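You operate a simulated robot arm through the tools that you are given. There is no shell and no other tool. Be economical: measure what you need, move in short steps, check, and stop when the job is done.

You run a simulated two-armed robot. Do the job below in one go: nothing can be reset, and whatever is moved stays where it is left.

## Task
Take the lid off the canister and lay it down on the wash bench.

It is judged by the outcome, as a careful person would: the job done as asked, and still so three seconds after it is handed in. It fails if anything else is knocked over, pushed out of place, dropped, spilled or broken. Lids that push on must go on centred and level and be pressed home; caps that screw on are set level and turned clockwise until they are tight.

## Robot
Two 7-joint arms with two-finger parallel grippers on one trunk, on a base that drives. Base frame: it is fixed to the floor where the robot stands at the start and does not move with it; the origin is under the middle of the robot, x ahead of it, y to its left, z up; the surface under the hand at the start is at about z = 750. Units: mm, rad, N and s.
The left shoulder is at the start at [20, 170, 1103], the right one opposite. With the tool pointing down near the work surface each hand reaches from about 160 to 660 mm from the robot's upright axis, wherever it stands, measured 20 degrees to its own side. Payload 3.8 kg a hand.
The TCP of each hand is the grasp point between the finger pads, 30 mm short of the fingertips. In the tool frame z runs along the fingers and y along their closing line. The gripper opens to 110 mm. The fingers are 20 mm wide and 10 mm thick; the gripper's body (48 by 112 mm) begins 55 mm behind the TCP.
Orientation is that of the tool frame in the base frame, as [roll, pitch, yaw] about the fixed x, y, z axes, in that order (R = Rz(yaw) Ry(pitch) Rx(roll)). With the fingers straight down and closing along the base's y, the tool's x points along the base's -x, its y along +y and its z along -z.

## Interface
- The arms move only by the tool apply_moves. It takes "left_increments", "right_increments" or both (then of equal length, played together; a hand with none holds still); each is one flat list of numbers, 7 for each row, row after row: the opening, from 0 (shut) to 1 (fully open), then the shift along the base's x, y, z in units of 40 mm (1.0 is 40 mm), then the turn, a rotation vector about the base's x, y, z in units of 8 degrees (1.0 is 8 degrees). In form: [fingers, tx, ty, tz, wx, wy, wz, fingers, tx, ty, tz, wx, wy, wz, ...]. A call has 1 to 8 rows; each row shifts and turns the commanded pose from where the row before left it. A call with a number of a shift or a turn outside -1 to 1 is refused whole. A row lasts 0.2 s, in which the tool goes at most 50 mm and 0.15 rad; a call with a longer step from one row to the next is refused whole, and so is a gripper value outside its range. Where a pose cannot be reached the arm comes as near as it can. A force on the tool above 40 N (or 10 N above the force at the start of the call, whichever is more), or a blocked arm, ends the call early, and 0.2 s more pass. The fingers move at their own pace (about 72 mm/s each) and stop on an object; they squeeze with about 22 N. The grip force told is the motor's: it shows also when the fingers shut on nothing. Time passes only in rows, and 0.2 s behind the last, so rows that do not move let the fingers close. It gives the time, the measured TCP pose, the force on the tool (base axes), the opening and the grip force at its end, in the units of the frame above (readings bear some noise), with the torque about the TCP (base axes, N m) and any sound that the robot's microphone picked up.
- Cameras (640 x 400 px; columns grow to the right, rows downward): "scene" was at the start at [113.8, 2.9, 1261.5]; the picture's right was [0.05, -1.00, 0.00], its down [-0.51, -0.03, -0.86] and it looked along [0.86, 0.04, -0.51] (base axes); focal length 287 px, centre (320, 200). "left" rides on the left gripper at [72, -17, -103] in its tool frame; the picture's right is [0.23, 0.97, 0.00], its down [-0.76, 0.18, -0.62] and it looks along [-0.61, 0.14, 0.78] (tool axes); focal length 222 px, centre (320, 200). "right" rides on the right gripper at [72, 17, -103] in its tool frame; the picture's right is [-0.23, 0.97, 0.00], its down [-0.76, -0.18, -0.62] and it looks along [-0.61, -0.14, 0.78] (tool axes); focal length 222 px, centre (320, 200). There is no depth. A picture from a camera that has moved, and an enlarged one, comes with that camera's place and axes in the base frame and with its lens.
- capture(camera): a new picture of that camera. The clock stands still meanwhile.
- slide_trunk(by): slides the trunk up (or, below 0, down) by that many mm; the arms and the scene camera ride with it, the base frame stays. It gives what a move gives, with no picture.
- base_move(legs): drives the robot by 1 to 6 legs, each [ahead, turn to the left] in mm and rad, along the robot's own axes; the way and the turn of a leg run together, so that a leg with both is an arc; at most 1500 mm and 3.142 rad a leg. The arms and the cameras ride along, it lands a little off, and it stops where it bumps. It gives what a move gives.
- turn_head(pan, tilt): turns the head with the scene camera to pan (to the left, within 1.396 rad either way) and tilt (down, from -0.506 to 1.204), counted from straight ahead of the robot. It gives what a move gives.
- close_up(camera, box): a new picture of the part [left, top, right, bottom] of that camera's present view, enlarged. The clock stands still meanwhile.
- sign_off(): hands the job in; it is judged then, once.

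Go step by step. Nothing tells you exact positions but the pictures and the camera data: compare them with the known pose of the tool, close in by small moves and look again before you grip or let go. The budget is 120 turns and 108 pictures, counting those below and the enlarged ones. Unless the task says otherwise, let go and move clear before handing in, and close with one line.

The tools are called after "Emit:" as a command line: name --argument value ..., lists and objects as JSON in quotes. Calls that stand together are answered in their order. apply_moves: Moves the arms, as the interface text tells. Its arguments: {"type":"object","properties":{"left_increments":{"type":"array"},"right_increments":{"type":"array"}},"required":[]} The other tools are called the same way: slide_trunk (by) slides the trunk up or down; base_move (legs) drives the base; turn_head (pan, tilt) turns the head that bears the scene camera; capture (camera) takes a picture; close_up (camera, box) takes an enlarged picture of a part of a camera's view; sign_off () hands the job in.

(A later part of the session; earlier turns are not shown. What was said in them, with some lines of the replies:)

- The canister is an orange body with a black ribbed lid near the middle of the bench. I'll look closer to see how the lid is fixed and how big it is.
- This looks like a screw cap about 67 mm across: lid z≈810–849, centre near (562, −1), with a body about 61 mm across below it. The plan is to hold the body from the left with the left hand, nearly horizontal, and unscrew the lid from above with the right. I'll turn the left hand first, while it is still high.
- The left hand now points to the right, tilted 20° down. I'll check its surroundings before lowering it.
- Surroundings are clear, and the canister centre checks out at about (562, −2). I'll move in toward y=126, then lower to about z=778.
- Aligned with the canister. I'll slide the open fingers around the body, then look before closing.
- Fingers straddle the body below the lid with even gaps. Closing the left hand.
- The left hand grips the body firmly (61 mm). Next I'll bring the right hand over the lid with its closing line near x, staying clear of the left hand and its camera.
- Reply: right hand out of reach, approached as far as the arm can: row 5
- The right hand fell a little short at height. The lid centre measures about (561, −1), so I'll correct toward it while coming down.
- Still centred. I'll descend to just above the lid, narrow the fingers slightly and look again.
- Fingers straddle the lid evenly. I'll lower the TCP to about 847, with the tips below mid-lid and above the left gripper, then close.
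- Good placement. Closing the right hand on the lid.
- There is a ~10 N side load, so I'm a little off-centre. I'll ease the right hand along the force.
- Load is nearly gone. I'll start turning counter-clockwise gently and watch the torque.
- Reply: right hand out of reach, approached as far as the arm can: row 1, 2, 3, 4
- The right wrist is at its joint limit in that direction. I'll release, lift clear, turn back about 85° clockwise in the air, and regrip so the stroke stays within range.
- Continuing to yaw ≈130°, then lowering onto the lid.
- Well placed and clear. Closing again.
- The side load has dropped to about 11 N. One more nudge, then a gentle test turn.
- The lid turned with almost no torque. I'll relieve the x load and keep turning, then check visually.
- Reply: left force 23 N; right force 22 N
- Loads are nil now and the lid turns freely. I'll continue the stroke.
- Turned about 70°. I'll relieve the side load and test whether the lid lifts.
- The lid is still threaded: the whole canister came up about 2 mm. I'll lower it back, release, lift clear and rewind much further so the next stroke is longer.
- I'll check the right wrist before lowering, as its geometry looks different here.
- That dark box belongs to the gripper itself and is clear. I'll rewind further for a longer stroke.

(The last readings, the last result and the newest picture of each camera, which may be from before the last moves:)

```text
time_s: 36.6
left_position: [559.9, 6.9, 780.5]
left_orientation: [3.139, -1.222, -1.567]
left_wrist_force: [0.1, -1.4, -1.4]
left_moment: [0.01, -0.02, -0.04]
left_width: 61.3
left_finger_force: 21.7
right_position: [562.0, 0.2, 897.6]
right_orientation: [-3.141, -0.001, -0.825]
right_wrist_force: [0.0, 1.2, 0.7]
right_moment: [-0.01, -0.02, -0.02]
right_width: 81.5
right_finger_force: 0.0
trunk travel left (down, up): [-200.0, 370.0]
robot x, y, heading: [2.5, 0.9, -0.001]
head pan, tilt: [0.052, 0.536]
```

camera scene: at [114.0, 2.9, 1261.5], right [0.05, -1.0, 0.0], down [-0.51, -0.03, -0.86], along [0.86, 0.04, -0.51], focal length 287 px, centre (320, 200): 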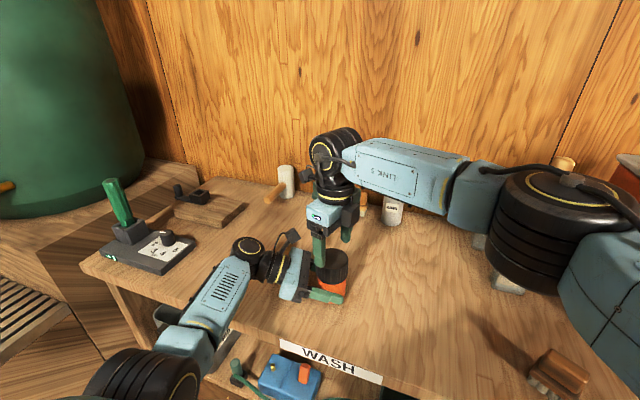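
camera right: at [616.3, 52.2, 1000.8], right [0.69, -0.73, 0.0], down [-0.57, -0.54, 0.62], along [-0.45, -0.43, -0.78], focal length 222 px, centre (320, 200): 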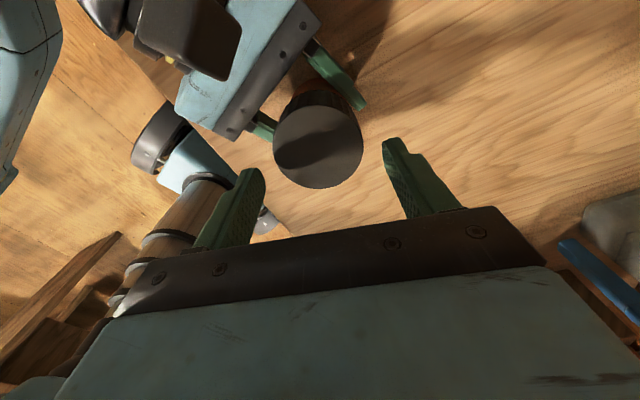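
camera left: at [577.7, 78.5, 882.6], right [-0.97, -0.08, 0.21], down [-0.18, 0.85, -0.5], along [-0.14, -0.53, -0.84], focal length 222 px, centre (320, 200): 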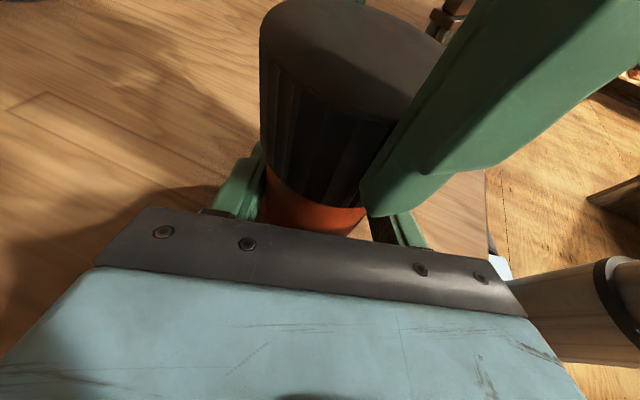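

Reached yaw −47°. Lowering onto the lid and checking.

Emit:
apply_moves --right_increments '[0.77, 0, 0.02, -0.5, 0, 0, 0, 0.77, 0, 0, -0.6, 0, 0, 0, 0.77, 0, 0, 0, 0, 0, 0]'

Emit:
capture --camera "left"

Emit:
close_up --camera "scene" --box '[252, 200, 412, 300]'

```text
time_s: 37.4
left_position: [561.5, 5.3, 780.4]
left_orientation: [3.14, -1.221, -1.568]
left_wrist_force: [0.3, 0.9, -2.0]
left_moment: [0.0, -0.01, 0.02]
left_width: 61.0
left_finger_force: 22.1
right_position: [561.7, 2.1, 854.3]
right_orientation: [-3.141, -0.001, -0.824]
right_wrist_force: [0.6, 1.0, 0.2]
right_moment: [0.04, -0.01, 0.01]
right_width: 84.7
right_finger_force: 0.1
trunk travel left (down, up): [-200.0, 370.0]
robot x, y, heading: [0.0, -3.2, -0.001]
head pan, tilt: [0.052, 0.536]
```

```text
76 pictures are left
camera left: at [578.1, 78.4, 882.7], right [-0.97, -0.08, 0.21], down [-0.18, 0.85, -0.5], along [-0.14, -0.53, -0.84], focal length 222 px, centre (320, 200)
```

left: 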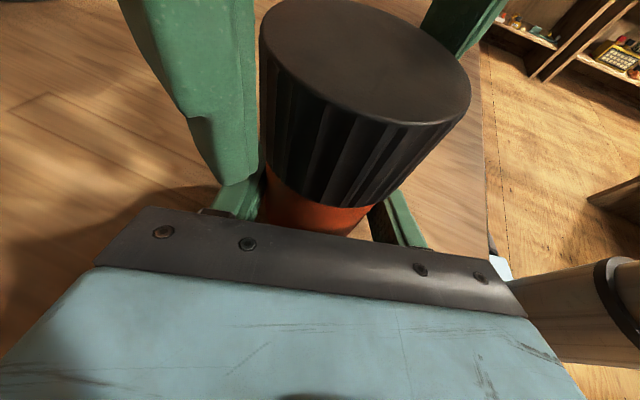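

```text
4.00 times, centred on (332, 250) of scene
camera zoom: at [114.0, 2.9, 1261.5], right [0.05, -1.0, 0.0], down [-0.51, -0.03, -0.86], along [0.86, 0.04, -0.51], focal length 1150 px, centre (272, 0)
```

zoom: 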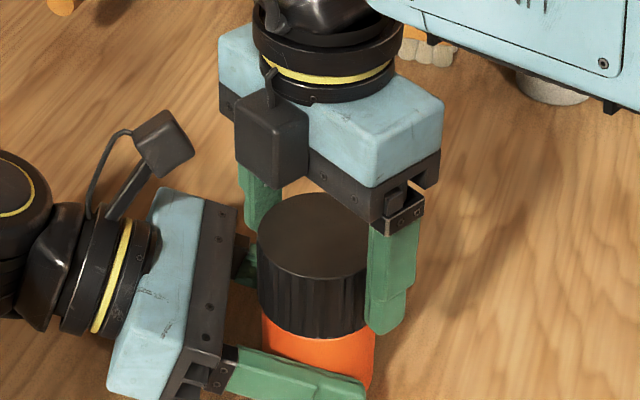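

Clear. Closing and checking load.

Emit:
apply_moves --right_increments '[0.6, 0, 0, 0, 0, 0, 0, 0.4, 0, 0, 0, 0, 0, 0, 0, 0, 0, 0, 0, 0, 0, 0, 0, 0, 0, 0, 0, 0]'

```text
time_s: 38.4
left_position: [561.9, 7.4, 780.4]
left_orientation: [3.14, -1.223, -1.564]
left_wrist_force: [6.7, 3.1, -3.7]
left_moment: [-0.08, 0.28, 0.01]
left_width: 60.6
left_finger_force: 22.3
right_position: [562.8, 0.8, 853.5]
right_orientation: [3.139, -0.002, -0.825]
right_wrist_force: [-6.5, -3.9, -0.1]
right_moment: [-0.09, 0.17, 0.02]
right_width: 64.2
right_finger_force: 22.3
trunk travel left (down, up): [-200.0, 370.0]
robot x, y, heading: [-0.6, 0.5, 0.0]
head pan, tilt: [0.052, 0.536]
```

Emit:
apply_moves --right_increments '[0, -0.03, -0.02, 0, 0, 0, 0, 0, 0, 0, 0, 0, 0, 0.8, 0, 0, 0, 0, 0, 0, 0.8, 0, 0, 0, 0, 0, 0, 0.8, 0, 0, 0, 0, 0, 0, 0.8, 0, 0, 0, 0, 0, 0, 0.8]'

```text
time_s: 39.8
left_position: [560.2, 5.6, 780.5]
left_orientation: [3.136, -1.221, -1.565]
left_wrist_force: [-10.6, -6.1, 1.4]
left_moment: [0.15, -0.45, 0.01]
left_width: 61.0
left_finger_force: 21.9
right_position: [561.4, 1.1, 854.5]
right_orientation: [-3.14, -0.003, -0.264]
right_wrist_force: [12.0, 5.7, -1.0]
right_moment: [0.22, -0.38, -0.01]
right_width: 64.0
right_finger_force: 21.8
trunk travel left (down, up): [-200.0, 370.0]
robot x, y, heading: [-0.9, -1.1, -0.001]
head pan, tilt: [0.052, 0.536]
```

The lid keeps turning freely. Continuing.

Emit:
apply_moves --right_increments '[0, 0.03, 0.02, 0, 0, 0, 0.9, 0, 0, 0, 0, 0, 0, 0.9, 0, 0, 0, 0, 0, 0, 0.9, 0, 0, 0, 0, 0, 0, 0.9, 0, 0, 0, 0, 0, 0, 0.9, 0, 0, 0, 0, 0, 0, 0.9, 0, 0, 0, 0, 0, 0, 0.9, 0, 0, 0, 0, 0, 0, 0]'

Emit:
capture --camera "left"

```text
time_s: 41.6
left_position: [561.5, 4.4, 780.8]
left_orientation: [3.14, -1.223, -1.567]
left_wrist_force: [-5.5, -8.9, -4.5]
left_moment: [0.43, -0.16, -0.04]
left_width: 60.8
left_finger_force: 22.9
right_position: [562.5, 1.7, 854.0]
right_orientation: [-3.141, -0.002, 0.619]
right_wrist_force: [6.5, 9.8, 7.4]
right_moment: [0.19, -0.2, 0.0]
right_width: 64.3
right_finger_force: 21.4
trunk travel left (down, up): [-200.0, 370.0]
robot x, y, heading: [2.3, 0.3, -0.001]
head pan, tilt: [0.052, 0.536]
```

```text
74 pictures are left
camera left: at [577.8, 78.2, 882.7], right [-0.97, -0.08, 0.21], down [-0.18, 0.85, -0.5], along [-0.14, -0.53, -0.84], focal length 222 px, centre (320, 200)
```

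left: 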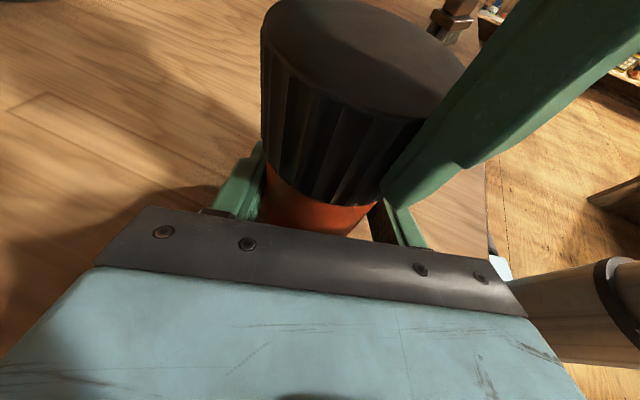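

The lid now pushes up slightly, so the thread is backing out. I'll follow with a small rise and keep turning.

Emit:
apply_moves --right_increments '[0, 0.03, 0.04, 0.03, 0, 0, 0.9, 0, 0, 0, 0.004, 0, 0, 0.9, 0, 0, 0, 0.004, 0, 0, 0.9, 0, 0, 0, 0.004, 0, 0, 0.9, 0, 0, 0, 0.004, 0, 0, 0.9, 0, 0, 0, 0.004, 0, 0, 0.9, 0, 0, 0, 0.004, 0, 0, 0.9, 0, 0, 0, 0, 0, 0, 0]'

```text
time_s: 43.4
left_position: [563.5, 5.9, 780.6]
left_orientation: [-3.141, -1.222, -1.568]
left_wrist_force: [14.2, -1.4, -5.0]
left_moment: [0.16, 0.76, 0.08]
left_width: 61.0
left_finger_force: 21.9
right_position: [562.7, 3.7, 855.8]
right_orientation: [-3.14, -0.001, 1.495]
right_wrist_force: [-14.5, 1.2, 2.3]
right_moment: [0.01, 0.36, 0.0]
right_width: 64.1
right_finger_force: 22.0
trunk travel left (down, up): [-200.0, 370.0]
robot x, y, heading: [3.1, 0.9, 0.002]
head pan, tilt: [0.052, 0.536]
```

Emit:
apply_moves --right_increments '[0, -0.06, 0, 0, 0, 0, 0.9, 0, 0, 0, 0.006, 0, 0, 0.9, 0, 0, 0, 0.006, 0, 0, 0.9, 0, 0, 0, 0.006, 0, 0, 0.9, 0, 0, 0, 0.006, 0, 0, 0.9, 0, 0, 0, 0.006, 0, 0, 0.9, 0, 0, 0, 0.006, 0, 0, 0.9, 0, 0, 0, 0, 0, 0, 0]'

Emit:
capture --camera "left"

```text
time_s: 45.2
left_position: [561.1, 6.1, 780.5]
left_orientation: [-3.139, -1.224, -1.57]
left_wrist_force: [-2.2, 3.9, 7.2]
left_moment: [-0.47, 0.27, -0.01]
left_width: 61.0
left_finger_force: 21.9
right_position: [561.0, 1.7, 857.9]
right_orientation: [3.141, -0.001, 2.374]
right_wrist_force: [0.9, -3.4, -8.4]
right_moment: [0.22, -0.39, -0.04]
right_width: 63.9
right_finger_force: 21.9
trunk travel left (down, up): [-200.0, 370.0]
robot x, y, heading: [-1.7, -0.6, 0.002]
head pan, tilt: [0.052, 0.536]
```

```text
73 pictures are left
camera left: at [578.2, 78.5, 883.3], right [-0.97, -0.08, 0.21], down [-0.18, 0.85, -0.5], along [-0.14, -0.53, -0.84], focal length 222 px, centre (320, 200)
```

left: 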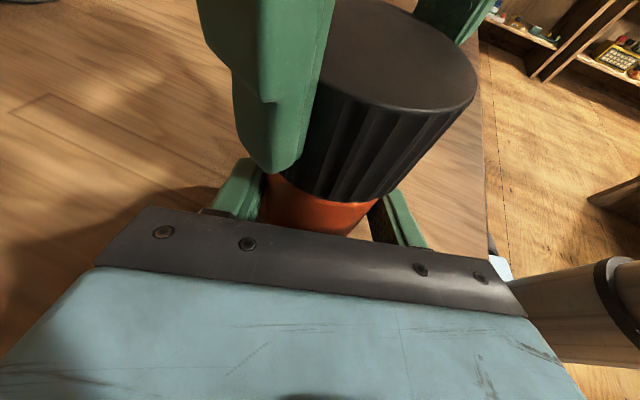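

Turned 183° this stroke and the lid has risen visibly. Continuing to the wrist limit.

Emit:
apply_moves --right_increments '[0, 0, 0, 0, 0, 0, 1, 0, 0, 0, 0, 0, 0, 1, 0, 0, 0, 0, 0, 0, 1, 0, 0, 0, 0, 0, 0, 1, 0, 0, 0, 0, 0, 0, 1, 0, 0, 0, 0, 0, 0, 1, 0, 0, 0, 0, 0, 0, 1, 0, 0, 0, 0, 0, 0, 1]'

Emit:
close_up --camera "left" --box '[200, 60, 480, 260]'

```text
time_s: 47.0
left_position: [562.0, 6.1, 780.6]
left_orientation: [3.14, -1.224, -1.567]
left_wrist_force: [1.1, 0.3, 1.9]
left_moment: [-0.08, -0.08, 0.06]
left_width: 60.8
left_finger_force: 22.3
right_position: [560.4, 3.8, 857.0]
right_orientation: [-3.141, -0.001, -2.79]
right_wrist_force: [-0.3, -0.9, 0.4]
right_moment: [0.01, 0.0, -0.02]
right_width: 64.2
right_finger_force: 22.0
trunk travel left (down, up): [-200.0, 370.0]
robot x, y, heading: [1.2, 0.6, 0.001]
head pan, tilt: [0.052, 0.536]
```

```text
2.00 times, centred on (340, 160) of left
camera zoom: at [577.9, 78.5, 882.7], right [-0.97, -0.08, 0.21], down [-0.18, 0.85, -0.5], along [-0.14, -0.53, -0.84], focal length 444 px, centre (280, 280)
```

zoom: 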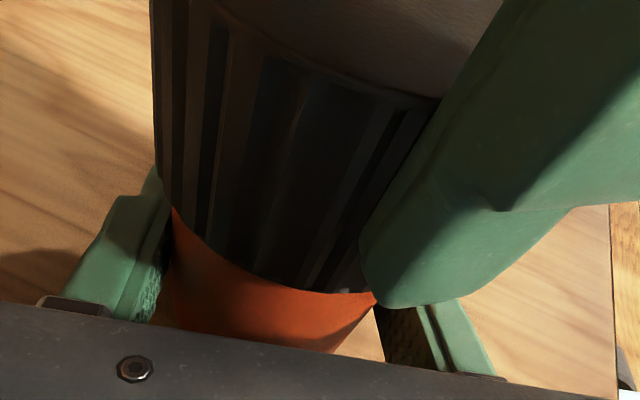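

All loads are near zero after about 325° in total. Gentle lift test.

Emit:
apply_moves --right_increments '[0, 0, 0, 0.06, 0, 0, 0.5, 0, 0, 0, 0.06, 0, 0, 0, 0, 0, 0, 0, 0, 0, 0]'

```text
time_s: 47.8
left_position: [561.7, 6.2, 779.9]
left_orientation: [3.138, -1.221, -1.567]
left_wrist_force: [0.2, 0.5, 1.1]
left_moment: [-0.04, -0.03, 0.03]
left_width: 60.8
left_finger_force: 21.5
right_position: [560.8, 3.2, 862.5]
right_orientation: [-3.14, 0.001, -2.722]
right_wrist_force: [-0.1, 0.8, -0.1]
right_moment: [0.03, 0.03, 0.03]
right_width: 63.9
right_finger_force: 21.8
trunk travel left (down, up): [-200.0, 370.0]
robot x, y, heading: [4.7, 2.2, 0.002]
head pan, tilt: [0.052, 0.536]
```

It lifts freely with no load. Raising it clear and looking.

Emit:
apply_moves --right_increments '[0, 0, 0, 0.25, 0, 0, 0, 0, 0, 0, 0.4, 0, 0, 0, 0, 0, 0, 0.7, 0, 0, 0, 0, 0, 0, 0.7, 0, 0, 0, 0, 0, 0, 0, 0, 0, 0]'

Emit:
capture --camera "scene"

Emit:
capture --camera "left"

Emit:
capture --camera "right"

```text
time_s: 49.0
left_position: [561.0, 5.5, 779.4]
left_orientation: [-3.141, -1.223, -1.568]
left_wrist_force: [-0.4, 0.3, -0.1]
left_moment: [-0.01, -0.04, 0.0]
left_width: 60.8
left_finger_force: 22.1
right_position: [559.3, 3.0, 944.9]
right_orientation: [-3.141, 0.0, -2.724]
right_wrist_force: [-0.1, -0.5, -0.2]
right_moment: [0.03, 0.01, 0.0]
right_width: 63.6
right_finger_force: 21.4
trunk travel left (down, up): [-200.0, 370.0]
robot x, y, heading: [-0.1, -4.5, -0.001]
head pan, tilt: [0.052, 0.536]
```

```text
71 pictures are left
camera scene: at [113.9, 2.9, 1261.5], right [0.05, -1.0, 0.0], down [-0.51, -0.03, -0.86], along [0.86, 0.04, -0.51], focal length 287 px, centre (320, 200)
```

scene: 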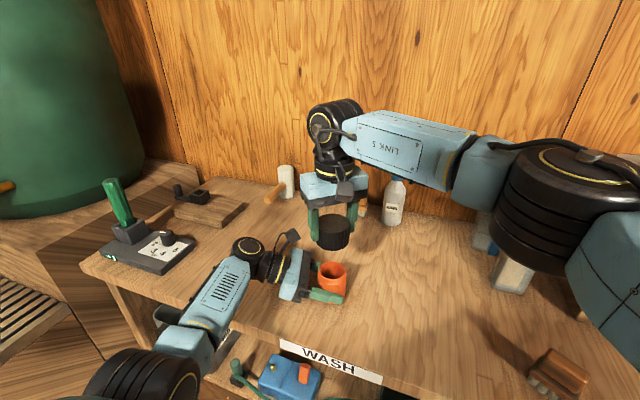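

```text
70 pictures are left
camera left: at [578.0, 78.4, 882.7], right [-0.97, -0.08, 0.21], down [-0.18, 0.85, -0.5], along [-0.14, -0.53, -0.84], focal length 222 px, centre (320, 200)
```

left: 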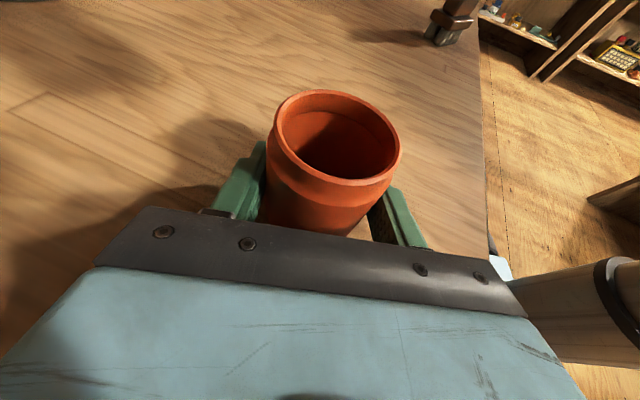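

```text
69 pictures are left
camera right: at [487.5, -10.7, 1046.7], right [-0.19, 0.98, 0.0], down [0.77, 0.15, 0.62], along [0.61, 0.12, -0.78], focal length 222 px, centre (320, 200)
```

right: 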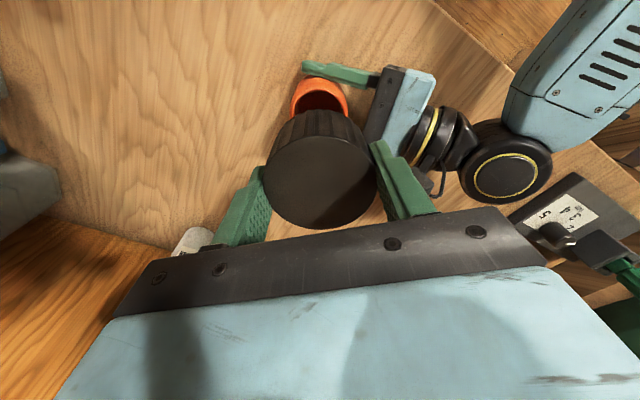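

The lid is off and the canister is open and upright. I'll carry the lid to clear bench at about (545, −165), at height first, then lower it.

Emit:
apply_moves --right_increments '[0, -0.08, -0.85, 0, 0, 0, 0, 0, -0.08, -0.85, 0, 0, 0, 0, 0, -0.08, -0.85, 0, 0, 0, 0, 0, -0.08, -0.85, 0, 0, 0, 0, 0, -0.08, -0.8, 0, 0, 0, 0, 0, 0, 0, -1, 0, 0, 0, 0, 0, 0, -1, 0, 0, 0, 0, 0, 0, -1, 0, 0, 0]'

Emit:
capture --camera "scene"

Emit:
capture --camera "left"

```text
time_s: 50.8
left_position: [560.7, 6.4, 779.5]
left_orientation: [3.139, -1.224, -1.566]
left_wrist_force: [0.4, -0.1, -1.0]
left_moment: [0.03, 0.0, -0.02]
left_width: 60.4
left_finger_force: 22.5
right_position: [545.1, -166.2, 825.2]
right_orientation: [-3.141, 0.0, -2.721]
right_wrist_force: [-0.6, -0.5, 0.5]
right_moment: [0.01, -0.02, 0.0]
right_width: 63.8
right_finger_force: 21.9
trunk travel left (down, up): [-200.0, 370.0]
robot x, y, heading: [-0.3, 0.5, 0.001]
head pan, tilt: [0.052, 0.536]
```

```text
68 pictures are left
camera scene: at [114.0, 2.9, 1261.5], right [0.05, -1.0, 0.0], down [-0.51, -0.03, -0.86], along [0.86, 0.04, -0.51], focal length 287 px, centre (320, 200)
```

scene: 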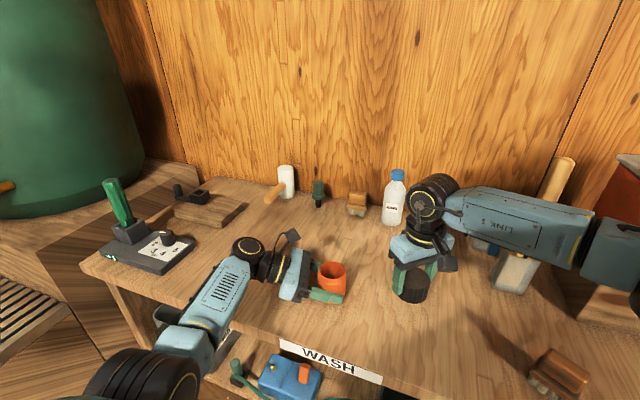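

```text
67 pictures are left
camera left: at [578.2, 78.4, 882.7], right [-0.97, -0.08, 0.21], down [-0.18, 0.85, -0.5], along [-0.14, -0.53, -0.84], focal length 222 px, centre (320, 200)
```

left: 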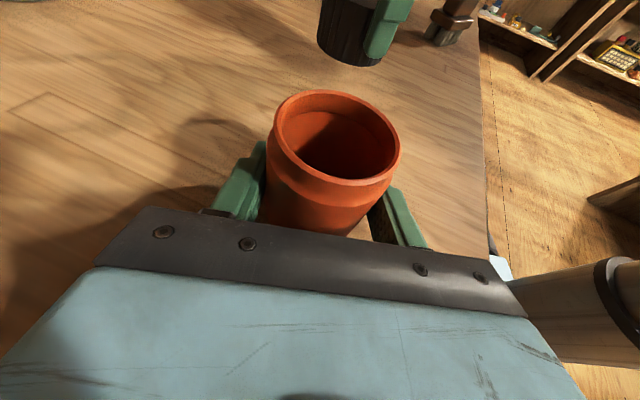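

Lid is over clear bench. Lowering in small steps while watching the force.

Emit:
apply_moves --right_increments '[0, 0, 0, -0.25, 0, 0, 0, 0, 0, 0, -0.15, 0, 0, 0, 0, 0, 0, -0.1, 0, 0, 0, 0, 0, 0, 0, 0, 0, 0]'

Emit:
close_up --camera "scene" --box '[340, 210, 500, 310]'

```text
time_s: 51.8
left_position: [561.0, 6.1, 780.5]
left_orientation: [3.139, -1.222, -1.567]
left_wrist_force: [-0.8, -1.1, -1.9]
left_moment: [-0.03, 0.04, 0.03]
left_width: 60.7
left_finger_force: 21.7
right_position: [546.1, -164.8, 803.1]
right_orientation: [-3.14, 0.001, -2.722]
right_wrist_force: [1.3, -0.2, 0.3]
right_moment: [0.0, -0.01, -0.01]
right_width: 64.1
right_finger_force: 21.9
trunk travel left (down, up): [-200.0, 370.0]
robot x, y, heading: [-2.5, 4.4, 0.003]
head pan, tilt: [0.052, 0.536]
```

```text
4.00 times, centred on (420, 260) of scene
camera zoom: at [114.0, 2.9, 1261.5], right [0.05, -1.0, 0.0], down [-0.51, -0.03, -0.86], along [0.86, 0.04, -0.51], focal length 1150 px, centre (-80, -40)
```

zoom: 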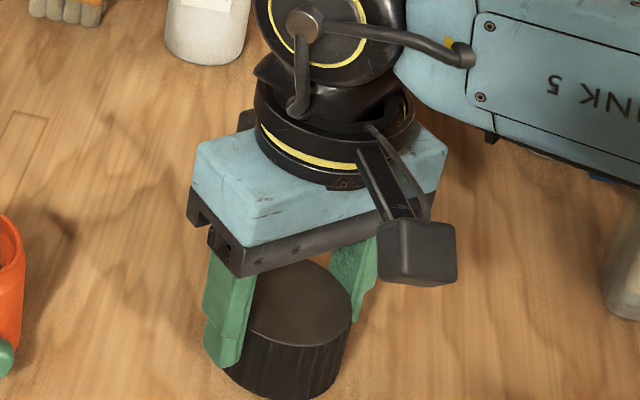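

Emit:
apply_moves --right_increments '[0, 0, 0, -0.08, 0, 0, 0, 0, 0, 0, -0.04, 0, 0, 0, 0, 0, 0, 0, 0, 0, 0]'

```text
time_s: 52.6
left_position: [561.2, 6.8, 779.7]
left_orientation: [3.141, -1.223, -1.566]
left_wrist_force: [-0.2, -0.1, -2.1]
left_moment: [-0.01, -0.01, 0.02]
left_width: 60.7
left_finger_force: 21.5
right_position: [543.3, -165.4, 799.1]
right_orientation: [-3.142, 0.001, -2.721]
right_wrist_force: [1.0, 0.7, -0.3]
right_moment: [0.0, 0.0, -0.01]
right_width: 64.0
right_finger_force: 22.4
trunk travel left (down, up): [-200.0, 370.0]
robot x, y, heading: [0.8, -1.6, -0.0]
head pan, tilt: [0.052, 0.536]
```

Emit:
apply_moves --right_increments '[0, 0, 0, -0.06, 0, 0, 0, 0, 0, 0, 0, 0, 0, 0]'

Emit:
apply_moves --right_increments '[0, 0, 0, -0.06, 0, 0, 0, 0, 0, 0, 0, 0, 0, 0]'

```text
time_s: 53.2
left_position: [561.0, 4.9, 780.5]
left_orientation: [3.14, -1.221, -1.566]
left_wrist_force: [-0.1, -0.3, -0.6]
left_moment: [0.0, 0.0, -0.01]
left_width: 60.8
left_finger_force: 22.6
right_position: [547.0, -164.6, 796.1]
right_orientation: [-3.14, -0.001, -2.722]
right_wrist_force: [-0.6, -0.4, -0.5]
right_moment: [0.02, -0.04, 0.03]
right_width: 64.0
right_finger_force: 22.3
trunk travel left (down, up): [-200.0, 370.0]
robot x, y, heading: [1.8, 2.2, 0.002]
head pan, tilt: [0.052, 0.536]
```

```text
time_s: 53.8
left_position: [561.0, 5.8, 781.1]
left_orientation: [3.139, -1.221, -1.567]
left_wrist_force: [-0.1, -0.5, -1.8]
left_moment: [0.05, -0.02, 0.0]
left_width: 60.8
left_finger_force: 21.8
right_position: [545.3, -165.0, 794.0]
right_orientation: [3.141, 0.0, -2.722]
right_wrist_force: [-1.2, -0.3, -0.6]
right_moment: [-0.01, 0.04, 0.0]
right_width: 63.6
right_finger_force: 21.8
trunk travel left (down, up): [-200.0, 370.0]
robot x, y, heading: [1.7, -0.0, 0.0]
head pan, tilt: [0.052, 0.536]
```

No contact yet; continuing down in 2 mm steps.

Emit:
apply_moves --right_increments '[0, 0, 0, -0.06, 0, 0, 0, 0, 0, 0, 0, 0, 0, 0]'

Emit:
apply_moves --right_increments '[0, 0, 0, -0.05, 0, 0, 0, 0, 0, 0, 0, 0, 0, 0]'

Emit:
close_up --camera "left" --box '[260, 0, 480, 120]'

```text
time_s: 54.4
left_position: [561.6, 6.4, 780.6]
left_orientation: [3.14, -1.222, -1.569]
left_wrist_force: [-0.1, -0.2, -1.5]
left_moment: [0.03, 0.0, 0.01]
left_width: 60.9
left_finger_force: 21.8
right_position: [545.6, -165.2, 793.2]
right_orientation: [-3.141, -0.002, -2.722]
right_wrist_force: [0.4, -0.1, -0.5]
right_moment: [0.0, 0.01, -0.02]
right_width: 64.0
right_finger_force: 22.1
trunk travel left (down, up): [-200.0, 370.0]
robot x, y, heading: [2.6, -4.1, 0.001]
head pan, tilt: [0.052, 0.536]
```

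```text
time_s: 55.0
left_position: [561.2, 6.4, 781.6]
left_orientation: [3.137, -1.221, -1.567]
left_wrist_force: [0.4, -0.2, -1.6]
left_moment: [0.01, 0.01, -0.03]
left_width: 60.8
left_finger_force: 22.2
right_position: [545.4, -164.9, 792.8]
right_orientation: [-3.141, 0.002, -2.724]
right_wrist_force: [0.5, 0.0, 3.2]
right_moment: [0.06, -0.1, -0.03]
right_width: 63.7
right_finger_force: 21.6
trunk travel left (down, up): [-200.0, 370.0]
robot x, y, heading: [0.6, 1.6, 0.001]
head pan, tilt: [0.052, 0.536]
```

```text
2.91 times, centred on (370, 60) of left
camera zoom: at [577.8, 78.4, 883.0], right [-0.97, -0.08, 0.21], down [-0.18, 0.85, -0.5], along [-0.14, -0.53, -0.84], focal length 646 px, centre (174, 607)
```

zoom: 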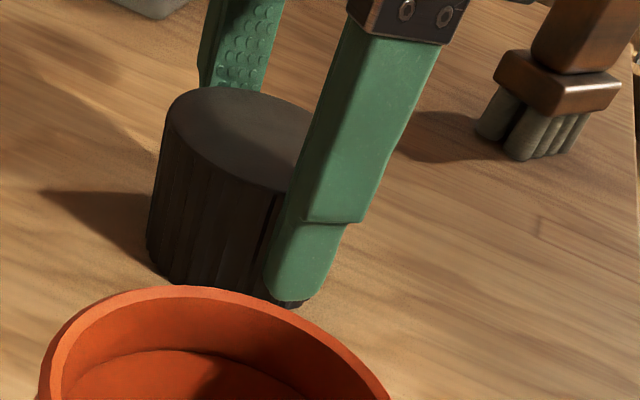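

Contact at z≈793 and the lid sits flat on the bench. Opening the right hand, then rising straight up.

Emit:
apply_moves --right_increments '[0.62, 0, 0, 0, 0, 0, 0, 0.7, 0, 0, 0, 0, 0, 0, 0.8, 0, 0, 0, 0, 0, 0, 0.8, 0, 0, 0, 0, 0, 0, 0.8, 0, 0, 0.5, 0, 0, 0, 0.8, 0, 0, 1, 0, 0, 0, 0.8, 0, 0, 1, 0, 0, 0, 0.8, 0, 0, 1, 0, 0, 0]'

Emit:
capture --camera "scene"

```text
time_s: 56.8
left_position: [561.7, 5.8, 780.7]
left_orientation: [3.14, -1.222, -1.565]
left_wrist_force: [0.2, 0.6, -1.5]
left_moment: [0.02, -0.02, -0.02]
left_width: 60.9
left_finger_force: 22.2
right_position: [544.6, -163.1, 932.7]
right_orientation: [-3.14, -0.001, -2.722]
right_wrist_force: [0.3, 0.2, 0.2]
right_moment: [-0.01, 0.0, 0.03]
right_width: 88.3
right_finger_force: 0.1
trunk travel left (down, up): [-200.0, 370.0]
robot x, y, heading: [-0.5, -0.1, 0.001]
head pan, tilt: [0.052, 0.536]
```

```text
64 pictures are left
camera scene: at [113.7, 3.1, 1261.5], right [0.05, -1.0, 0.0], down [-0.51, -0.03, -0.86], along [0.86, 0.04, -0.51], focal length 287 px, centre (320, 200)
```

scene: 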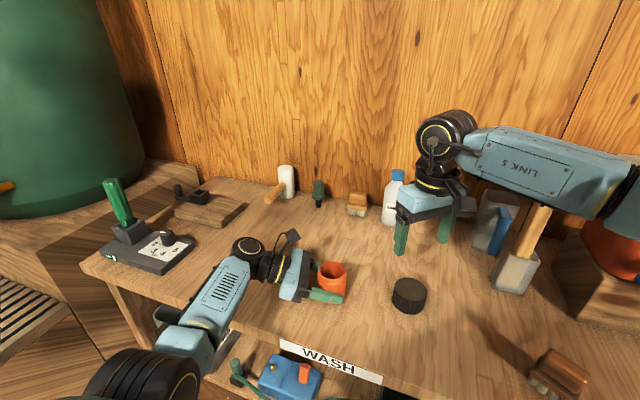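

The lid is resting flat. Now I'll ease the left hand down slightly, open it slowly and check before backing out.

Emit:
apply_moves --left_increments '[0, 0, 0, -0.02, 0, 0, 0, 0.55, 0, 0, 0, 0, 0, 0, 0.62, 0, 0, 0, 0, 0, 0, 0.75, 0, 0, 0, 0, 0, 0, 1, 0, 0, 0, 0, 0, 0, 1, 0, 0, 0, 0, 0, 0, 1, 0, 0, 0, 0, 0, 0]'

Emit:
capture --camera "left"

Emit:
close_up --camera "scene" --box '[252, 220, 412, 320]'

```text
time_s: 58.4
left_position: [561.5, 5.8, 780.1]
left_orientation: [3.14, -1.224, -1.569]
left_wrist_force: [0.0, -0.5, 0.2]
left_moment: [-0.01, 0.0, 0.02]
left_width: 110.1
left_finger_force: 0.0
right_position: [543.4, -165.7, 932.8]
right_orientation: [3.14, -0.001, -2.723]
right_wrist_force: [0.2, -0.2, 1.2]
right_moment: [-0.01, -0.02, 0.0]
right_width: 88.3
right_finger_force: 0.1
trunk travel left (down, up): [-200.0, 370.0]
robot x, y, heading: [-0.0, -0.9, -0.003]
head pan, tilt: [0.052, 0.536]
```

```text
63 pictures are left
camera left: at [578.0, 78.3, 881.7], right [-0.97, -0.08, 0.21], down [-0.18, 0.85, -0.5], along [-0.14, -0.53, -0.84], focal length 222 px, centre (320, 200)
```

left: 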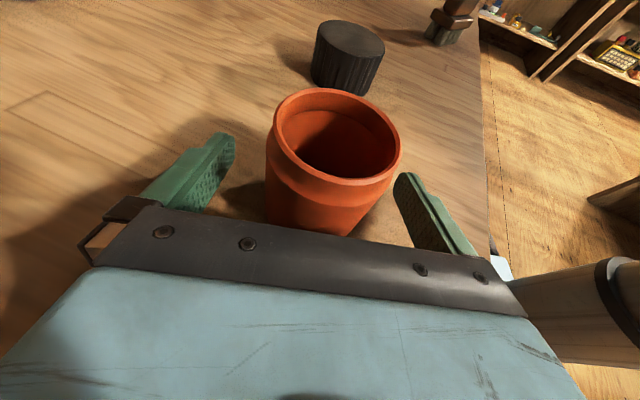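

```text
4.00 times, centred on (332, 270) of scene
camera zoom: at [113.8, 2.9, 1261.5], right [0.05, -1.0, 0.0], down [-0.51, -0.03, -0.86], along [0.86, 0.04, -0.51], focal length 1150 px, centre (272, -80)
```

zoom: 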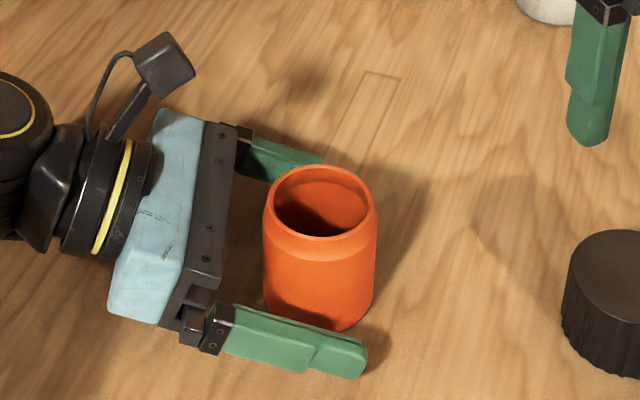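

The canister stands upright and free. Backing the left hand straight out, then up, with the right hand rising too.

Emit:
apply_moves --left_increments '[1, 0, 0.6, 0, 0, 0, 0, 1, 0, 0.8, 0, 0, 0, 0, 1, 0, 0.9, 0, 0, 0, 0, 1, 0, 0.7, 0, 0, 0, 0, 1, 0, 0, 1, 0, 0, 0, 1, 0, 0, 1, 0, 0, 0, 1, 0, 0, 1, 0, 0, 0, 1, 0, 0, 0.5, 0, 0, 0]' --right_increments '[0.8, 0, 0, 0, 0, 0, 0, 0.8, 0, 0, 0, 0, 0, 0, 0.8, 0, 0, 0, 0, 0, 0, 0.8, 0, 0, 0, 0, 0, 0, 0.8, 0, 0, 0.5, 0, 0, 0, 0.8, 0, 0, 0.5, 0, 0, 0, 0.8, 0, 0, 0.5, 0, 0, 0, 0.8, 0, 0, 0, 0, 0, 0]'

Emit:
capture --camera "scene"

```text
time_s: 60.2
left_position: [561.3, 127.1, 917.8]
left_orientation: [3.14, -1.222, -1.566]
left_wrist_force: [-0.5, 0.6, -0.4]
left_moment: [-0.01, -0.01, -0.03]
left_width: 109.8
left_finger_force: 0.0
right_position: [543.0, -164.9, 990.7]
right_orientation: [-3.141, -0.003, -2.723]
right_wrist_force: [-0.6, 0.0, -0.1]
right_moment: [-0.01, 0.03, 0.01]
right_width: 87.9
right_finger_force: 0.0
trunk travel left (down, up): [-200.0, 370.0]
robot x, y, heading: [-0.7, 3.2, 0.007]
head pan, tilt: [0.052, 0.536]
```

```text
61 pictures are left
camera scene: at [113.8, 2.9, 1261.5], right [0.05, -1.0, 0.0], down [-0.51, -0.03, -0.86], along [0.86, 0.04, -0.51], focal length 287 px, centre (320, 200)
```

scene: 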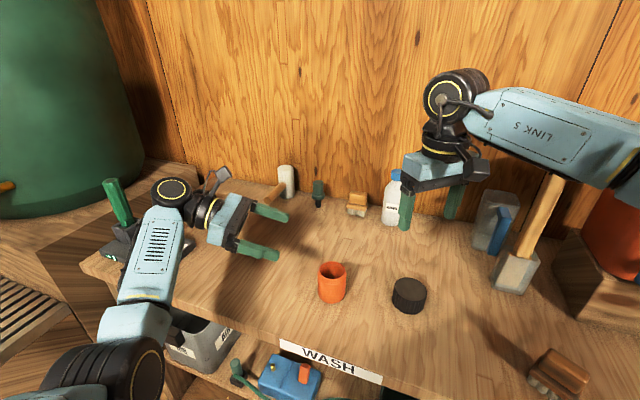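

The open canister stands upright where it was, the lid lies flat on the bench, both hands are clear, and nothing else has moved. Handing in.

Emit:
sign_off

```text
The job is handed in.
```

I unscrewed the lid and laid it flat on the wash bench beside the open, upright canister; both hands are clear and nothing else was moved.
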